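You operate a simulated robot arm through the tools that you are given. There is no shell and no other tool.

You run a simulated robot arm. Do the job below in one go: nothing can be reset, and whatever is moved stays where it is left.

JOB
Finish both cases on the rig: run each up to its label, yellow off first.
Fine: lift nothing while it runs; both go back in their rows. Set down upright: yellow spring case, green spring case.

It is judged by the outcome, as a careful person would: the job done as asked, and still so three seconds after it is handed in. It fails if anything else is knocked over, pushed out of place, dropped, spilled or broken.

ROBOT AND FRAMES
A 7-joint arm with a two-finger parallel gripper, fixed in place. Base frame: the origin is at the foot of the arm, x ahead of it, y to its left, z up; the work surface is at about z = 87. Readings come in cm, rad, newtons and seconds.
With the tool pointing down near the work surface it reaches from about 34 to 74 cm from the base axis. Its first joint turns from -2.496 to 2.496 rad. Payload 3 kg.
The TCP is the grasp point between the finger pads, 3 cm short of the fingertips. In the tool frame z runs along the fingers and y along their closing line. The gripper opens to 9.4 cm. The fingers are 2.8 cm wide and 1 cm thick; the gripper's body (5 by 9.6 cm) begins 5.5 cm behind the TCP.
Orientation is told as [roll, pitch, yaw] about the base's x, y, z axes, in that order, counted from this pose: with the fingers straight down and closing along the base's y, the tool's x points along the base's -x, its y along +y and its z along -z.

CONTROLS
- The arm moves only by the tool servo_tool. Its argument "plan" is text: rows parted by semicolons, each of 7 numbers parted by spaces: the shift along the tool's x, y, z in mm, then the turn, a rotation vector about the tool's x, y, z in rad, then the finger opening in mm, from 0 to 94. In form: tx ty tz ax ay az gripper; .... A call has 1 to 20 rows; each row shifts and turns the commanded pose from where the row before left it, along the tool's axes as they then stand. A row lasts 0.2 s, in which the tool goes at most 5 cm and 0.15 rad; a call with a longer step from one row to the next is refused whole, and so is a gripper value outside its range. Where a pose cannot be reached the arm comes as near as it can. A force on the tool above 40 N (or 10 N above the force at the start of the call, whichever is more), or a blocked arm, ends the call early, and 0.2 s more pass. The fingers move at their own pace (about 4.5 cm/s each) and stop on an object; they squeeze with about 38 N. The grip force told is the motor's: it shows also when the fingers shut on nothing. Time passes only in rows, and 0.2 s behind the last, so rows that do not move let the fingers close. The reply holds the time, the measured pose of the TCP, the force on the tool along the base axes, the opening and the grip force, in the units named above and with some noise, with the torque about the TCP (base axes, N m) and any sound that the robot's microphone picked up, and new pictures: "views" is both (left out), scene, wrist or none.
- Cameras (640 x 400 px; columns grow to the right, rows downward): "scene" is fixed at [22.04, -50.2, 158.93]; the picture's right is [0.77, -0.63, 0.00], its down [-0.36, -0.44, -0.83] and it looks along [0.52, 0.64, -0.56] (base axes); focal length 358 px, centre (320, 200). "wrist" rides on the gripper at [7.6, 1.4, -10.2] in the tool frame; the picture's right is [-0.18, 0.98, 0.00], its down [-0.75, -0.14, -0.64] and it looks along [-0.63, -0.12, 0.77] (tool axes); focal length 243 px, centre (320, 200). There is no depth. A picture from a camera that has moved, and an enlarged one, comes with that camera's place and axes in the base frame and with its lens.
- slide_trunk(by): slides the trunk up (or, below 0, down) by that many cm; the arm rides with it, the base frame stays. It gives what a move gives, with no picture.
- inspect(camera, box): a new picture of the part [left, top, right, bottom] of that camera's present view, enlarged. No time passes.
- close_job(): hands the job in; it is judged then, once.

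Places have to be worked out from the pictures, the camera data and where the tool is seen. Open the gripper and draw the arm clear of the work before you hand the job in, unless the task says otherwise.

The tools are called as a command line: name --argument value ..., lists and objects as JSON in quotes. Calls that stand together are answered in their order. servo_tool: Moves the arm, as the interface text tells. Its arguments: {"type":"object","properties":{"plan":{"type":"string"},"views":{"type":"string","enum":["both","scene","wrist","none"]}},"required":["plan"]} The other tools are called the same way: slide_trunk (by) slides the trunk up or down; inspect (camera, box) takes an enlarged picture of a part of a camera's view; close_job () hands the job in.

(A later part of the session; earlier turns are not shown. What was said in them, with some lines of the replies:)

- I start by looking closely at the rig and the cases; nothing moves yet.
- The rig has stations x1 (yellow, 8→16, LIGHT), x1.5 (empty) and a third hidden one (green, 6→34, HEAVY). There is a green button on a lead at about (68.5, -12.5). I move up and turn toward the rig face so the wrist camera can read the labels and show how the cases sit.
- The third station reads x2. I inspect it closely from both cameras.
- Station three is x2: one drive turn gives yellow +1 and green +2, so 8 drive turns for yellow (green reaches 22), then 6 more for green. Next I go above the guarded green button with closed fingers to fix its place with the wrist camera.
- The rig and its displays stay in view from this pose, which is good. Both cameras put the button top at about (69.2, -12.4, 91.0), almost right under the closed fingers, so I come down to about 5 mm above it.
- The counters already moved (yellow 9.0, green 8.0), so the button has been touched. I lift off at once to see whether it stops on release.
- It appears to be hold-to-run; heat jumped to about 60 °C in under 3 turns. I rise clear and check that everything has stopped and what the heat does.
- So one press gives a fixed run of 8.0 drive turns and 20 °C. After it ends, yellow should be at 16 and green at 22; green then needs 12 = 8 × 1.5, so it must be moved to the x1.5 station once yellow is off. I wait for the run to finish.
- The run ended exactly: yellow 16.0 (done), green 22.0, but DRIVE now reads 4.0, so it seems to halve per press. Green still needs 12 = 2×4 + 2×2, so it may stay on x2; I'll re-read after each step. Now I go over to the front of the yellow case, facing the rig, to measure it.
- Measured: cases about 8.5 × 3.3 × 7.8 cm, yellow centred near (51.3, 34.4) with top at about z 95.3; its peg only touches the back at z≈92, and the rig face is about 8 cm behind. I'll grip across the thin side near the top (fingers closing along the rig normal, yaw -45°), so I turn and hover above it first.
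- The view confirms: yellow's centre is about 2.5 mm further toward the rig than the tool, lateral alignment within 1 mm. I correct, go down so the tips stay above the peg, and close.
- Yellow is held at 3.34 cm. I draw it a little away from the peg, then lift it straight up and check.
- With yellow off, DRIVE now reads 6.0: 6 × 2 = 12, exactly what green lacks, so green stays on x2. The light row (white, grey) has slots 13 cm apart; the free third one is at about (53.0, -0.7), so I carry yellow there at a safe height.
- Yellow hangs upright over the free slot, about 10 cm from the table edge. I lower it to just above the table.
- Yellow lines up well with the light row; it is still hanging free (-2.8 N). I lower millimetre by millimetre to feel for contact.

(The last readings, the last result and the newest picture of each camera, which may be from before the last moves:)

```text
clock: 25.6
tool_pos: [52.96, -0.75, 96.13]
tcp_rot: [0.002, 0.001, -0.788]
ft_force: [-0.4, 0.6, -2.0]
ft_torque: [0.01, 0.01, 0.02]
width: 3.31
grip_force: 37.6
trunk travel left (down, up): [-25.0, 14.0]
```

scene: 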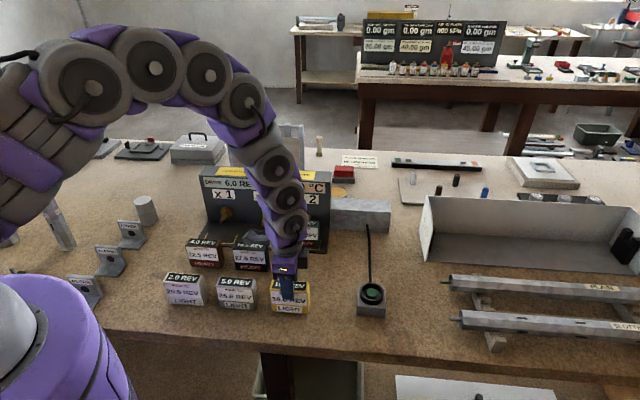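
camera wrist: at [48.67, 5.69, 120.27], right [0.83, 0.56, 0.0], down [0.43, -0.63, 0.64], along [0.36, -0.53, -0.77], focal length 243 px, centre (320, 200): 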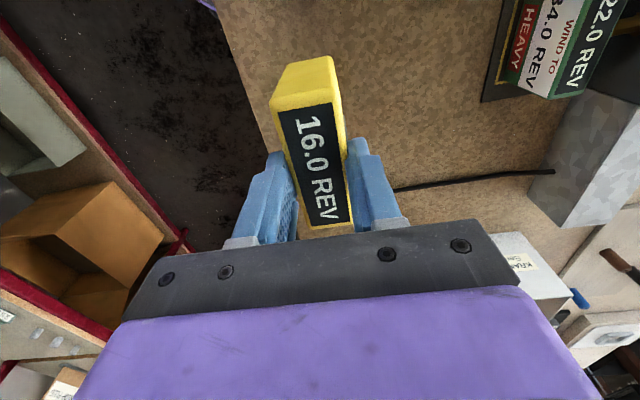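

Still hanging with no contact; I continue down in 1 mm steps.

servo_tool --plan "0 0 1 0 0 0 0; 0 0 1 0 0 0 0; 0 0 0 0 0 0 0" --views "none"

servo_tool --plan "0 0 1 0 0 0 0; 0 0 1 0 0 0 0; 0 0 0 0 0 0 0" --views "none"

```text
clock: 26.4
tool_pos: [52.99, -0.89, 96.16]
tcp_rot: [0.001, -0.003, -0.789]
ft_force: [3.2, -0.5, 23.8]
ft_torque: [0.51, 0.51, -0.06]
width: 3.35
grip_force: 38.0
trunk travel left (down, up): [-25.0, 14.0]
```

```text
clock: 27.2
tool_pos: [52.87, -0.76, 95.86]
tcp_rot: [-0.002, -0.001, -0.788]
ft_force: [2.4, 1.3, 30.7]
ft_torque: [0.09, -0.04, 0.11]
width: 3.38
grip_force: 37.7
trunk travel left (down, up): [-25.0, 14.0]
```

Contact is made (force now +30 N). I ease the pressure off by 3 mm, open the fingers, and rise clear.

servo_tool --plan "0 0 -3 0 0 0 0; 0 0 0 0 0 0 34; 0 0 0 0 0 0 60; 0 0 0 0 0 0 60; 0 0 0 0 0 0 60; 0 0 -20 0 0 0 60; 0 0 -40 0 0 0 60; 0 0 -40 0 0 0 60; 0 0 0 0 0 0 60" --views "both"

inspect --camera "scene" --box '[150, 200, 350, 330]'

```text
clock: 29.2
tool_pos: [53.08, -0.94, 106.04]
tcp_rot: [0.0, 0.0, -0.789]
ft_force: [0.1, 0.5, -0.3]
ft_torque: [0.01, -0.05, -0.02]
width: 6.0
grip_force: 0.1
trunk travel left (down, up): [-25.0, 14.0]
camera wrist: at [48.68, 5.62, 116.39], right [0.83, 0.56, 0.0], down [0.43, -0.63, 0.64], along [0.36, -0.53, -0.77], focal length 243 px, centre (320, 200)
```

scene: 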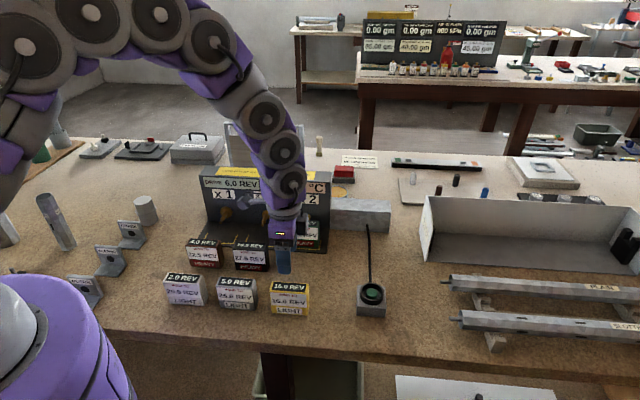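
wrist: 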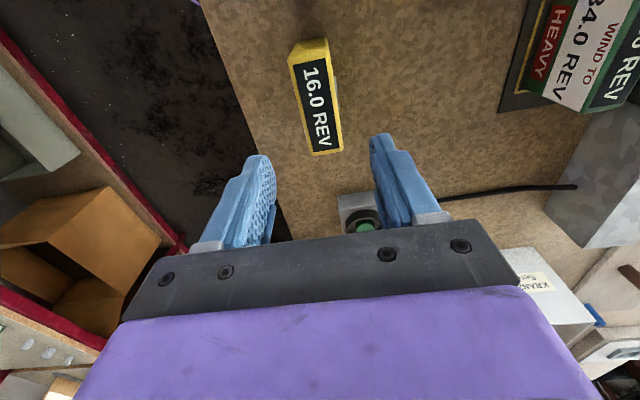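

```text
3.08 times, centred on (250, 265) of scene
camera zoom: at [22.04, -50.2, 158.93], right [0.77, -0.63, 0.0], down [-0.36, -0.44, -0.83], along [0.52, 0.64, -0.56], focal length 1101 px, centre (535, 0)
```

zoom: 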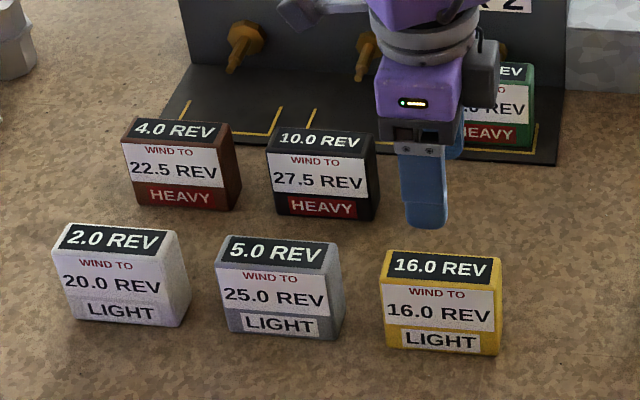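

Yellow stands upright in the light row beside grey, reading 16.0. Now back above the button with closed fingers, and I re-read the display before pressing.

servo_tool --plan "0 0 -27 0 0 0 60; 0 0 0 0 0 -0.1313 60; 0 0 0 0 0 -0.1313 60; 0 0 0 0 0 -0.1313 60; 0 0 0 0 0 -0.1313 60; 0 0 0 0 0 -0.1313 60; 0 0 0 0 0 -0.1313 0; -32.3 -23 0 0 0 0 0; -32.3 -23 0 0 0 0 0; -32.3 -23 0 0 0 0 0; -32.3 -23 0 0 0 0 0; -32.3 -23 0 0 0 0 0; 0 0 0 0 0 0 0; 0 0 0 0 0 0 0" --views "both"

inspect --camera "scene" --box '[190, 155, 390, 310]'

inspect --camera "wrist" --box '[240, 60, 400, 180]'

```text
clock: 32.2
tool_pos: [69.2, -12.44, 108.84]
tcp_rot: [0.001, 0.0, 0.001]
ft_force: [-0.2, 1.4, -1.2]
ft_torque: [0.0, -0.01, 0.01]
width: 0.0
grip_force: 33.0
trunk travel left (down, up): [-25.0, 14.0]
camera wrist: at [61.54, -10.94, 119.02], right [0.18, 0.98, 0.0], down [0.75, -0.14, 0.64], along [0.63, -0.12, -0.77], focal length 243 px, centre (320, 200)
```

scene: 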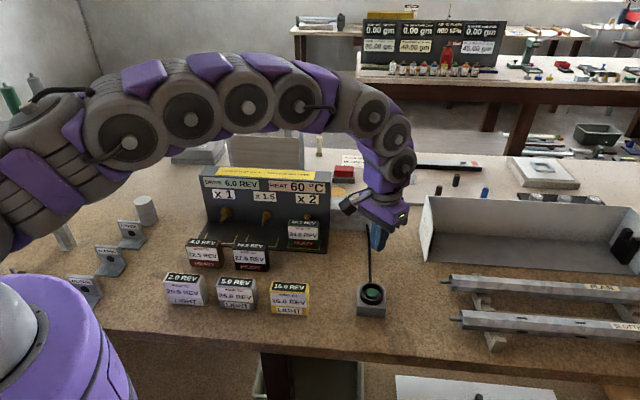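
wrist: 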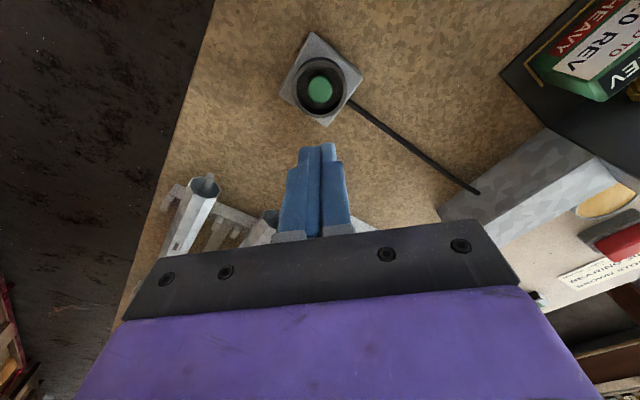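

```text
2.58 times, centred on (290, 232) of scene
camera zoom: at [22.04, -50.2, 158.93], right [0.77, -0.63, 0.0], down [-0.36, -0.44, -0.83], along [0.52, 0.64, -0.56], focal length 923 px, centre (397, 116)
```

zoom: 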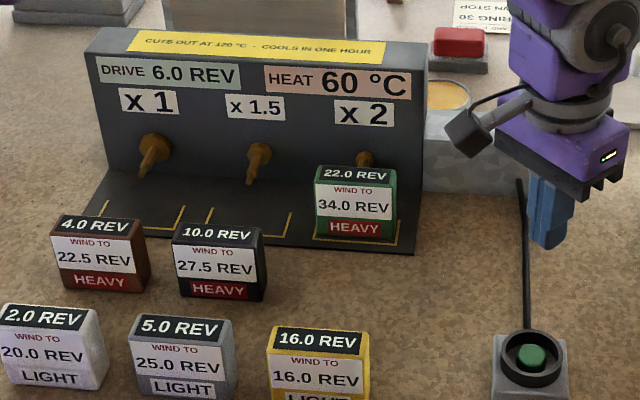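

```text
3.33 times, centred on (320, 120) of wrist
camera zoom: at [61.54, -10.94, 119.02], right [0.18, 0.98, 0.0], down [0.75, -0.14, 0.64], along [0.63, -0.12, -0.77], focal length 809 px, centre (320, 467)
```

zoom: 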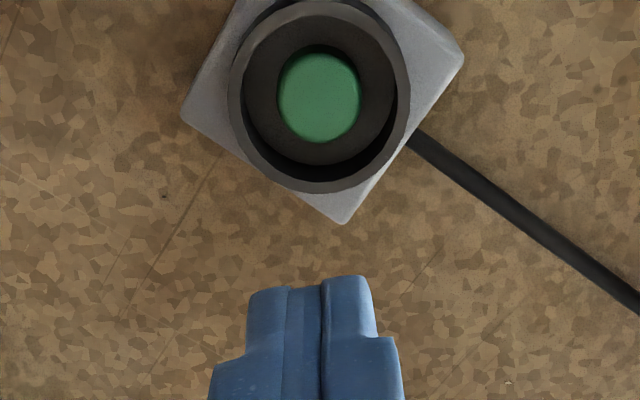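

DRIVE 6.0, green 22.0 on x2, nothing else loaded: one press brings it to 34.0. I press once, just as deep as before, and lift straight off.

servo_tool --plan "0 0 45 0 0 0 0; 0 0 45 0 0 0 0; 0 0 30 0 0 0 0; 0 0 16 0 0 0 0; 0 0 7 0 0 0 0; 0 0 0 0 0 0 0; 0 0 -30 0 0 0 0; 0 0 -45 0 0 0 0; 0 0 -45 0 0 0 0; 0 0 -23 0 0 0 0; 0 0 0 0 0 0 0; 0 0 0 0 0 0 0; 0 0 0 0 0 0 0" --views "scene"

inspect --camera "scene" --box '[190, 155, 390, 310]'

```text
clock: 35.0
tool_pos: [69.03, -12.33, 108.76]
tcp_rot: [0.0, -0.001, 0.0]
ft_force: [0.1, -0.3, -0.1]
ft_torque: [0.01, 0.02, 0.0]
width: 0.0
grip_force: 33.3
trunk travel left (down, up): [-25.0, 14.0]
heard: click
```

scene: 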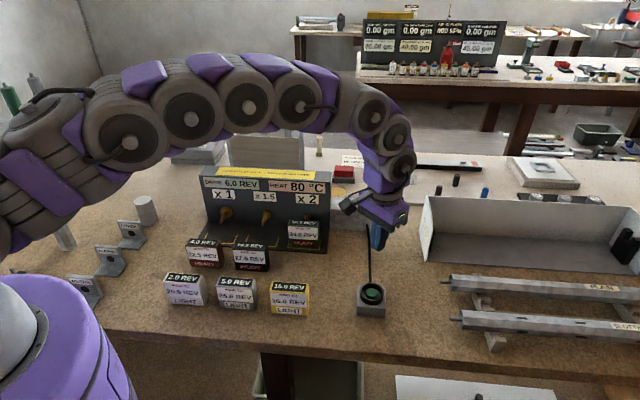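

```text
2.58 times, centred on (290, 232) of scene
camera zoom: at [22.04, -50.2, 158.93], right [0.77, -0.63, 0.0], down [-0.36, -0.44, -0.83], along [0.52, 0.64, -0.56], focal length 923 px, centre (397, 116)
```

zoom: 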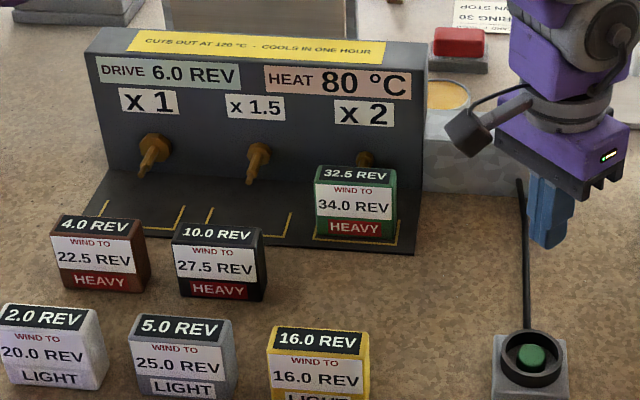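

The button clicked; green is at 32.5 and still turning, heat 80 °C. I wait, touching nothing, until it stops.

servo_tool --plan "0 0 0 0 0 0 60; 0 0 0 0 0 0 60; 0 0 0 0 0 0 60; 0 0 0 0 0 0 60; 0 0 0 0 0 0 60; 0 0 0 0 0 0 60" --views "scene"

inspect --camera "scene" --box '[195, 165, 335, 255]'

```text
clock: 36.4
tool_pos: [69.15, -12.34, 108.86]
tcp_rot: [-0.001, 0.002, 0.001]
ft_force: [-0.1, 0.0, 0.7]
ft_torque: [-0.01, -0.02, -0.02]
width: 6.01
grip_force: 0.0
trunk travel left (down, up): [-25.0, 14.0]
```

scene: 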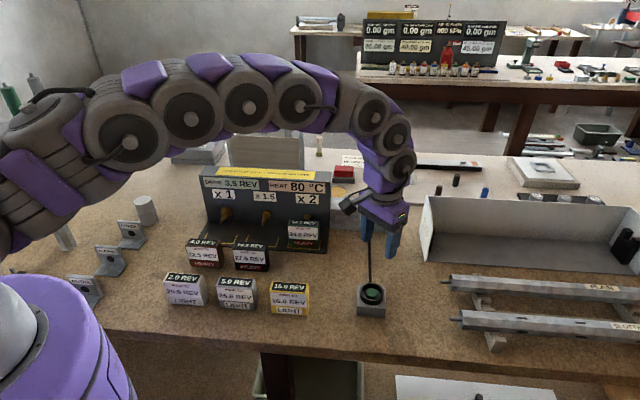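

```text
4.44 times, centred on (265, 210) of scene
camera zoom: at [22.04, -50.2, 158.93], right [0.77, -0.63, 0.0], down [-0.36, -0.44, -0.83], along [0.52, 0.64, -0.56], focal length 1590 px, centre (564, 156)
```

zoom: 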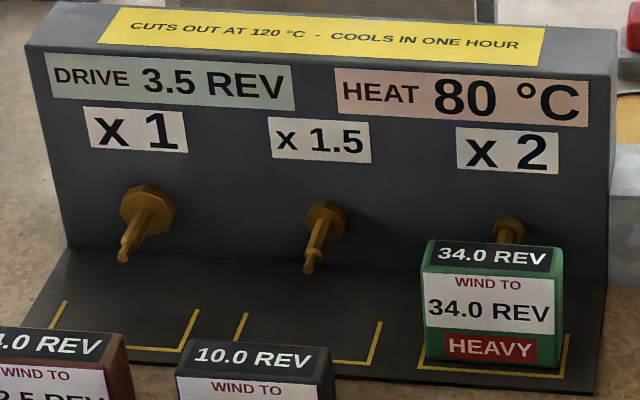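

Green reads 34.0 and the drive has stopped. Now I turn to yaw -45° and hover over the green case on x2.

servo_tool --plan "0 0 0 0 0 0.131 60; 0 0 0 0 0 0.131 60; 0 0 0 0 0 0.131 60; 0 0 0 0 0 0.131 60; 0 0 0 0 0 0.131 60; 0 0 0 0 0 0.131 60; 32.7 34 8 0 0 0 60; 32.7 34 8 0 0 0 60; 32.7 34 8 0 0 0 60; 32.7 34 8 0 0 0 60; 32.7 34 8 0 0 0 60; 32.7 34 8 0 0 0 60; 0 0 0 0 0 0 60; 0 0 0 0 0 0 60" --views "both"

inspect --camera "wrist" --box '[200, 20, 440, 200]'

inspect --camera "scene" --box '[190, 130, 390, 280]'

```text
clock: 39.4
tool_pos: [69.52, 15.78, 103.86]
tcp_rot: [-0.001, 0.0, -0.787]
ft_force: [0.0, 0.1, 0.0]
ft_torque: [-0.01, 0.03, 0.05]
width: 6.01
grip_force: 0.1
trunk travel left (down, up): [-25.0, 14.0]
camera wrist: at [65.33, 22.16, 114.16], right [0.83, 0.56, 0.0], down [0.43, -0.63, 0.64], along [0.36, -0.53, -0.77], focal length 243 px, centre (320, 200)
```

scene: 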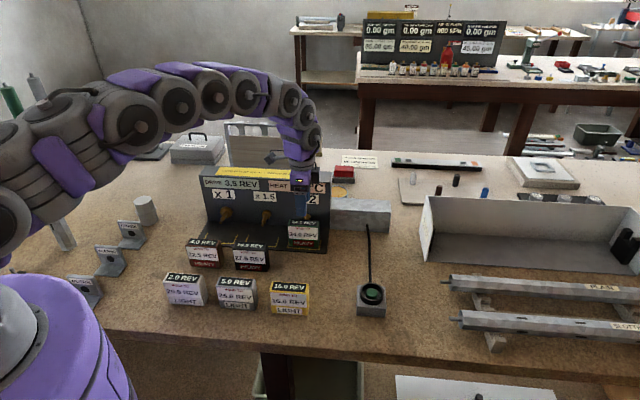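
wrist: 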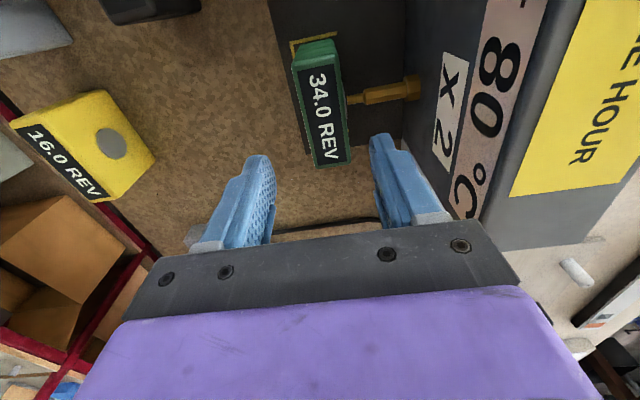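

```text
2.22 times, centred on (320, 110) of wrist
camera zoom: at [65.33, 22.16, 114.16], right [0.83, 0.56, 0.0], down [0.43, -0.63, 0.64], along [0.36, -0.53, -0.77], focal length 539 px, centre (320, 400)
```

zoom: 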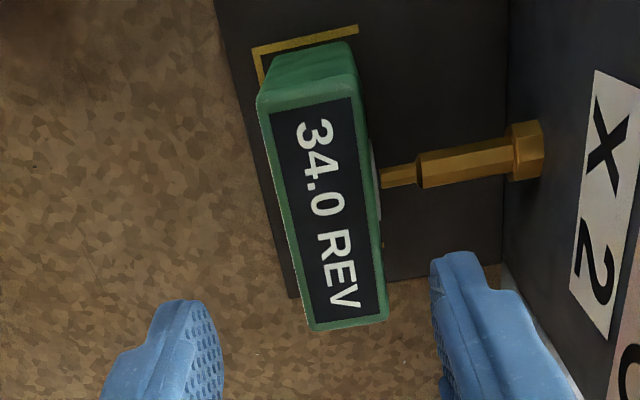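

```text
2.67 times, centred on (290, 205) of scene
camera zoom: at [22.04, -50.2, 158.93], right [0.77, -0.63, 0.0], down [-0.36, -0.44, -0.83], along [0.52, 0.64, -0.56], focal length 954 px, centre (400, 187)
```

zoom: 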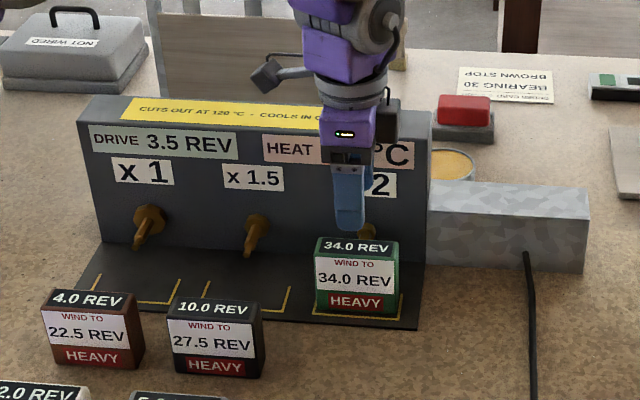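

Green sits under the gripper almost exactly as yellow did, about 3 mm further toward the rig. I correct, go down to the same height and close.

servo_tool --plan "0 3.3 0 0 0 0 60; 0 0 40 0 0 0 60; 0 0 26 0 0 0 60; 0 0 9 0 0 0 60; 0 0 0 0 0 0 60; 0 0 0 0 0 0 0; 0 0 0 0 0 0 0; 0 0 0 0 0 0 0; 0 0 0 0 0 0 0; 0 0 0 0 0 0 0" --views "both"

inspect --camera "wrist" --box '[200, 50, 440, 230]'

```text
clock: 41.6
tool_pos: [70.02, 16.25, 96.45]
tcp_rot: [-0.001, -0.003, -0.786]
ft_force: [-0.9, 0.0, 0.0]
ft_torque: [-0.04, 0.04, 0.03]
width: 3.36
grip_force: 38.1
trunk travel left (down, up): [-25.0, 14.0]
camera wrist: at [65.6, 22.68, 106.75], right [0.83, 0.56, 0.0], down [0.43, -0.63, 0.64], along [0.36, -0.53, -0.77], focal length 243 px, centre (320, 200)
```

scene: 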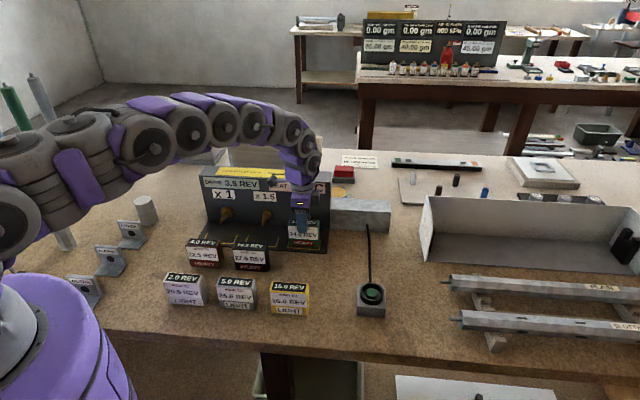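
wrist: 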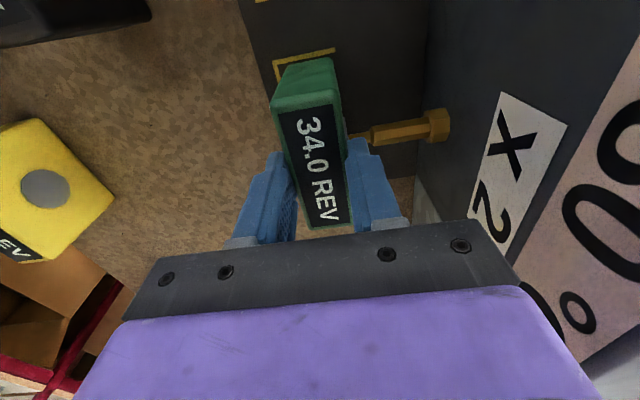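

```text
2.22 times, centred on (320, 140) of wrist
camera zoom: at [65.6, 22.68, 106.75], right [0.83, 0.56, 0.0], down [0.43, -0.63, 0.64], along [0.36, -0.53, -0.77], focal length 539 px, centre (320, 333)
```

zoom: 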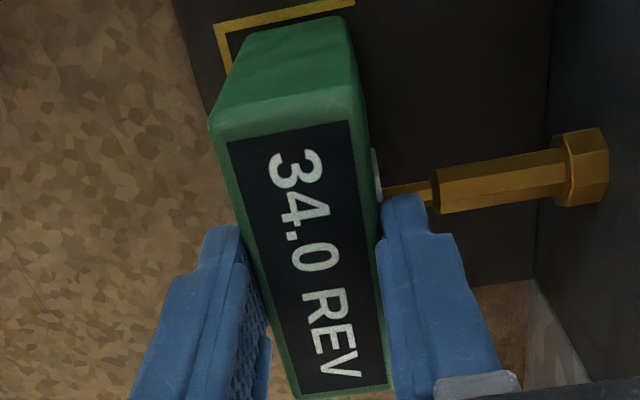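

Green is gripped at 3.36 cm. I ease it off the peg, lift, and bring it forward over the free heavy-row slot next to black (about (62.3, 8.5)).

servo_tool --plan "0 -3 -1 0 0 0 0; 0 -4 -1 0 0 0 0; 0 -4 -3 0 0 0 0; 0 0 -20 0 0 0 0; 0 0 -30 0 0 0 0; 0 -32.7 0 0 0 0 0; 0 -32.7 0 0 0 0 0; 0 -32.6 0 0 0 0 0; 0 0 0 0 0 0 0; 0 0 0 0 0 0 0" --views "both"

inspect --camera "scene" --box '[190, 150, 390, 310]'

```text
clock: 43.8
tool_pos: [62.2, 8.59, 101.97]
tcp_rot: [0.002, -0.003, -0.788]
ft_force: [0.5, -0.3, -2.7]
ft_torque: [0.0, -0.04, 0.02]
width: 3.37
grip_force: 37.9
trunk travel left (down, up): [-25.0, 14.0]
camera wrist: at [57.9, 15.07, 112.27], right [0.83, 0.56, 0.0], down [0.43, -0.63, 0.64], along [0.36, -0.53, -0.77], focal length 243 px, centre (320, 200)
```

scene: 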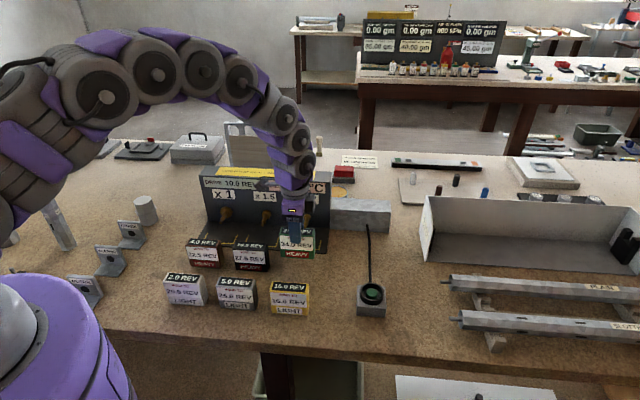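
wrist: 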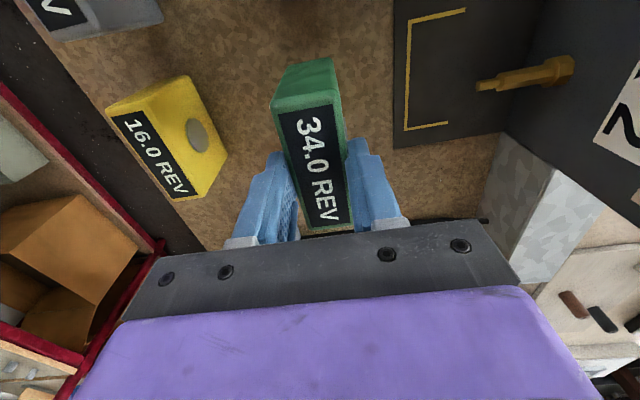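

```text
2.50 times, centred on (290, 230) of scene
camera zoom: at [22.04, -50.2, 158.93], right [0.77, -0.63, 0.0], down [-0.36, -0.44, -0.83], along [0.52, 0.64, -0.56], focal length 894 px, centre (395, 125)
```

zoom: 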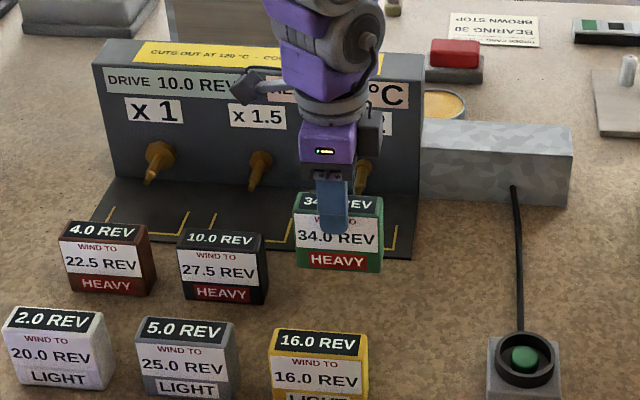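

Green hangs upright in line with brown and black, off the plate. I lower it gently toward the table.

servo_tool --plan "0 0 35 0 0 0 0; 0 0 15 0 0 0 0; 0 0 4 0 0 0 0; 0 0 2 0 0 0 0; 0 0 1 0 0 0 0; 0 0 0 0 0 0 0" --views "scene"

servo_tool --plan "0 0 1 0 0 0 0; 0 0 1 0 0 0 0; 0 0 0 0 0 0 0" --views "none"

inspect --camera "scene" --box '[150, 200, 350, 330]'

```text
clock: 45.2
tool_pos: [62.26, 8.51, 96.21]
tcp_rot: [0.0, -0.002, -0.787]
ft_force: [0.4, -0.2, -3.2]
ft_torque: [-0.01, -0.01, -0.01]
width: 3.37
grip_force: 37.7
trunk travel left (down, up): [-25.0, 14.0]
```

scene: 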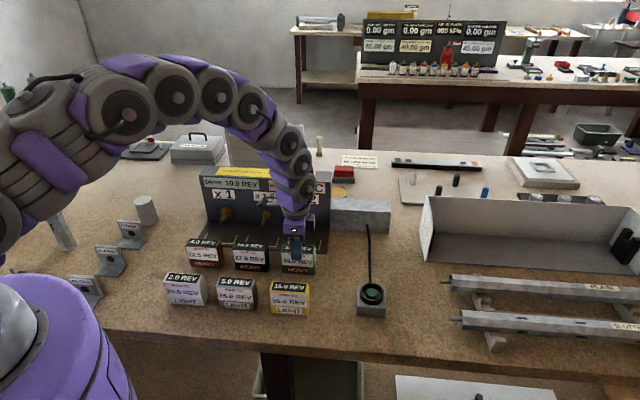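

```text
clock: 46.0
tool_pos: [62.19, 8.56, 96.04]
tcp_rot: [0.0, -0.003, -0.786]
ft_force: [-0.3, 0.3, 0.0]
ft_torque: [0.12, 0.08, -0.02]
width: 3.36
grip_force: 38.6
trunk travel left (down, up): [-25.0, 14.0]
```

```text
3.08 times, centred on (250, 265) of scene
camera zoom: at [22.04, -50.2, 158.93], right [0.77, -0.63, 0.0], down [-0.36, -0.44, -0.83], along [0.52, 0.64, -0.56], focal length 1101 px, centre (535, 0)
```

zoom: 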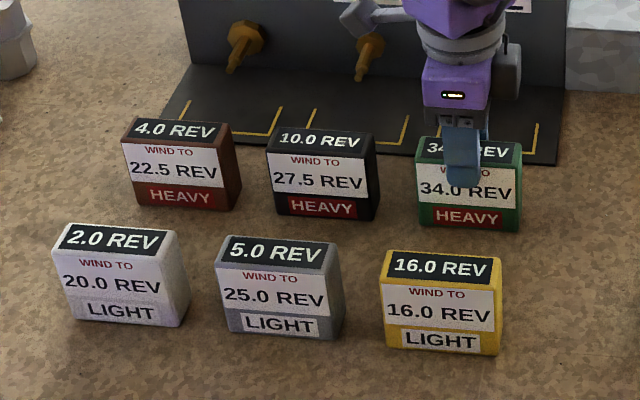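

Its weight has come off the tool, so it is touching the table. One more half millimetre, then open, and rise straight up.

servo_tool --plan "0 0 0.5 0 0 0 0; 0 0 0 0 0 0 34; 0 0 0 0 0 0 60; 0 0 0 0 0 0 60; 0 0 0 0 0 0 60; 0 0 -20 0 0 0 60; 0 0 -40 0 0 0 60; 0 0 -45 0 0 0 60; 0 0 -45 0 0 0 60; 0 0 0 0 0 0 60" --views "both"

inspect --camera "scene" --box '[150, 200, 350, 330]'

```text
clock: 48.2
tool_pos: [62.28, 8.56, 111.08]
tcp_rot: [-0.002, 0.0, -0.786]
ft_force: [-0.8, -0.2, -0.2]
ft_torque: [0.03, 0.01, 0.02]
width: 5.98
grip_force: 0.1
trunk travel left (down, up): [-25.0, 14.0]
camera wrist: at [57.96, 14.97, 121.32], right [0.83, 0.56, 0.0], down [0.43, -0.63, 0.64], along [0.36, -0.53, -0.77], focal length 243 px, centre (320, 200)
```

scene: 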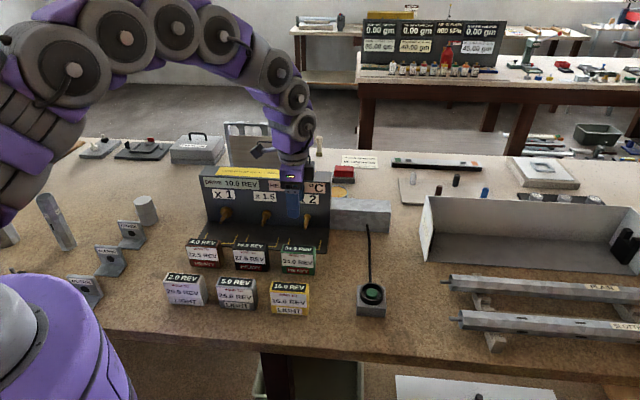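
wrist: 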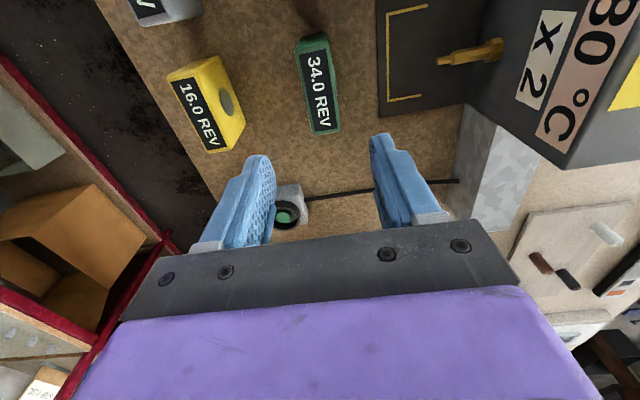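

```text
3.08 times, centred on (250, 265) of scene
camera zoom: at [22.04, -50.2, 158.93], right [0.77, -0.63, 0.0], down [-0.36, -0.44, -0.83], along [0.52, 0.64, -0.56], focal length 1101 px, centre (535, 0)
```

zoom: 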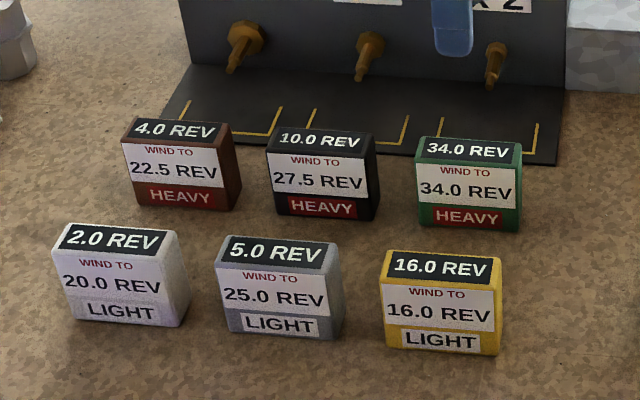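

Both cases stand upright in their rows: green 34.0 in the heavy row, yellow 16.0 in the light row, the rest untouched. I raise the arm well clear and fully open the gripper.

servo_tool --plan "0 0 -45 0 0 0 94; 0 0 -45 0 0 0 94; 30 -25 0 0 0 0 94; 20 -30 0 0 0 0 94; 0 0 0 0 0 0 94; 0 0 0 0 0 0 94" --views "scene"

inspect --camera "scene" --box '[150, 160, 390, 330]'

```text
clock: 49.6
tool_pos: [54.83, 8.17, 120.09]
tcp_rot: [-0.001, -0.002, -0.785]
ft_force: [-0.6, 0.2, 0.3]
ft_torque: [-0.03, 0.0, 0.0]
width: 9.39
grip_force: 0.1
trunk travel left (down, up): [-25.0, 14.0]
```

scene: 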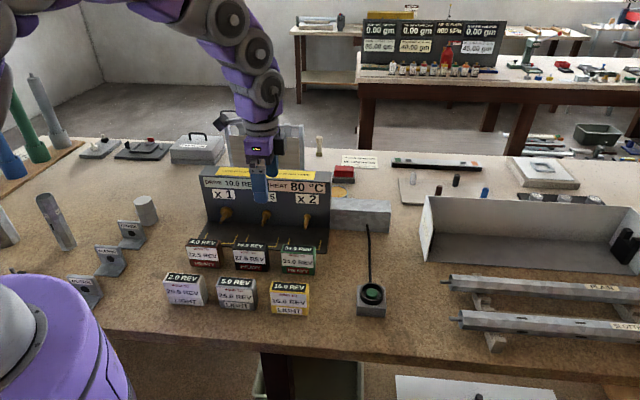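

```text
2.35 times, centred on (270, 245) of scene
camera zoom: at [22.04, -50.2, 158.93], right [0.77, -0.63, 0.0], down [-0.36, -0.44, -0.83], along [0.52, 0.64, -0.56], focal length 842 px, centre (438, 94)
```

zoom: 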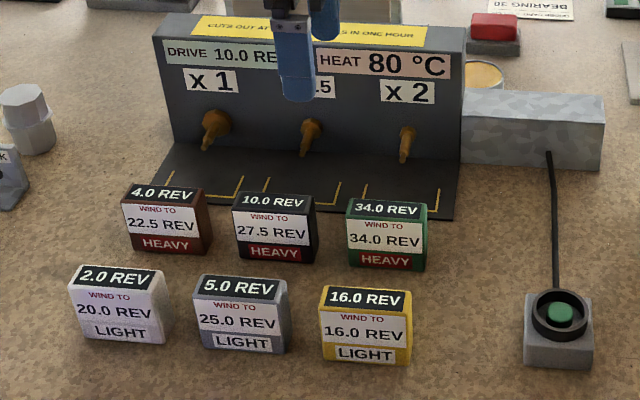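

Everything is in place: yellow reads 16.0 and green 34.0, both upright in their rows, and the rig is stopped at 80 °C. The arm is clear with the gripper open, so I hand the job in.

close_job

```text
The job is handed in.
```

Both cases are wound to their labels and set down upright in their rows. The job is handed in.

- **Yellow:** it went from 8.0 to 16.0 REV on x1 in the first run. I took it off once the drive had stopped and stood it in the light row beside grey.
- **Green:** it reached 22.0 in that same first run. With yellow off, the drive gave 6.0 turns, so a second run on x2 brought it to exactly 34.0. It now stands in the heavy row beside black.

The first press happened earlier than I meant, because my approach touched the button. The run it started was the one yellow needed, so nothing was overwound.

Nothing was lifted while the drive was running. The rig is stopped at 80 °C, below the 120 °C cut-out. The other cases look untouched in the last pictures, and the arm is clear with the gripper open.
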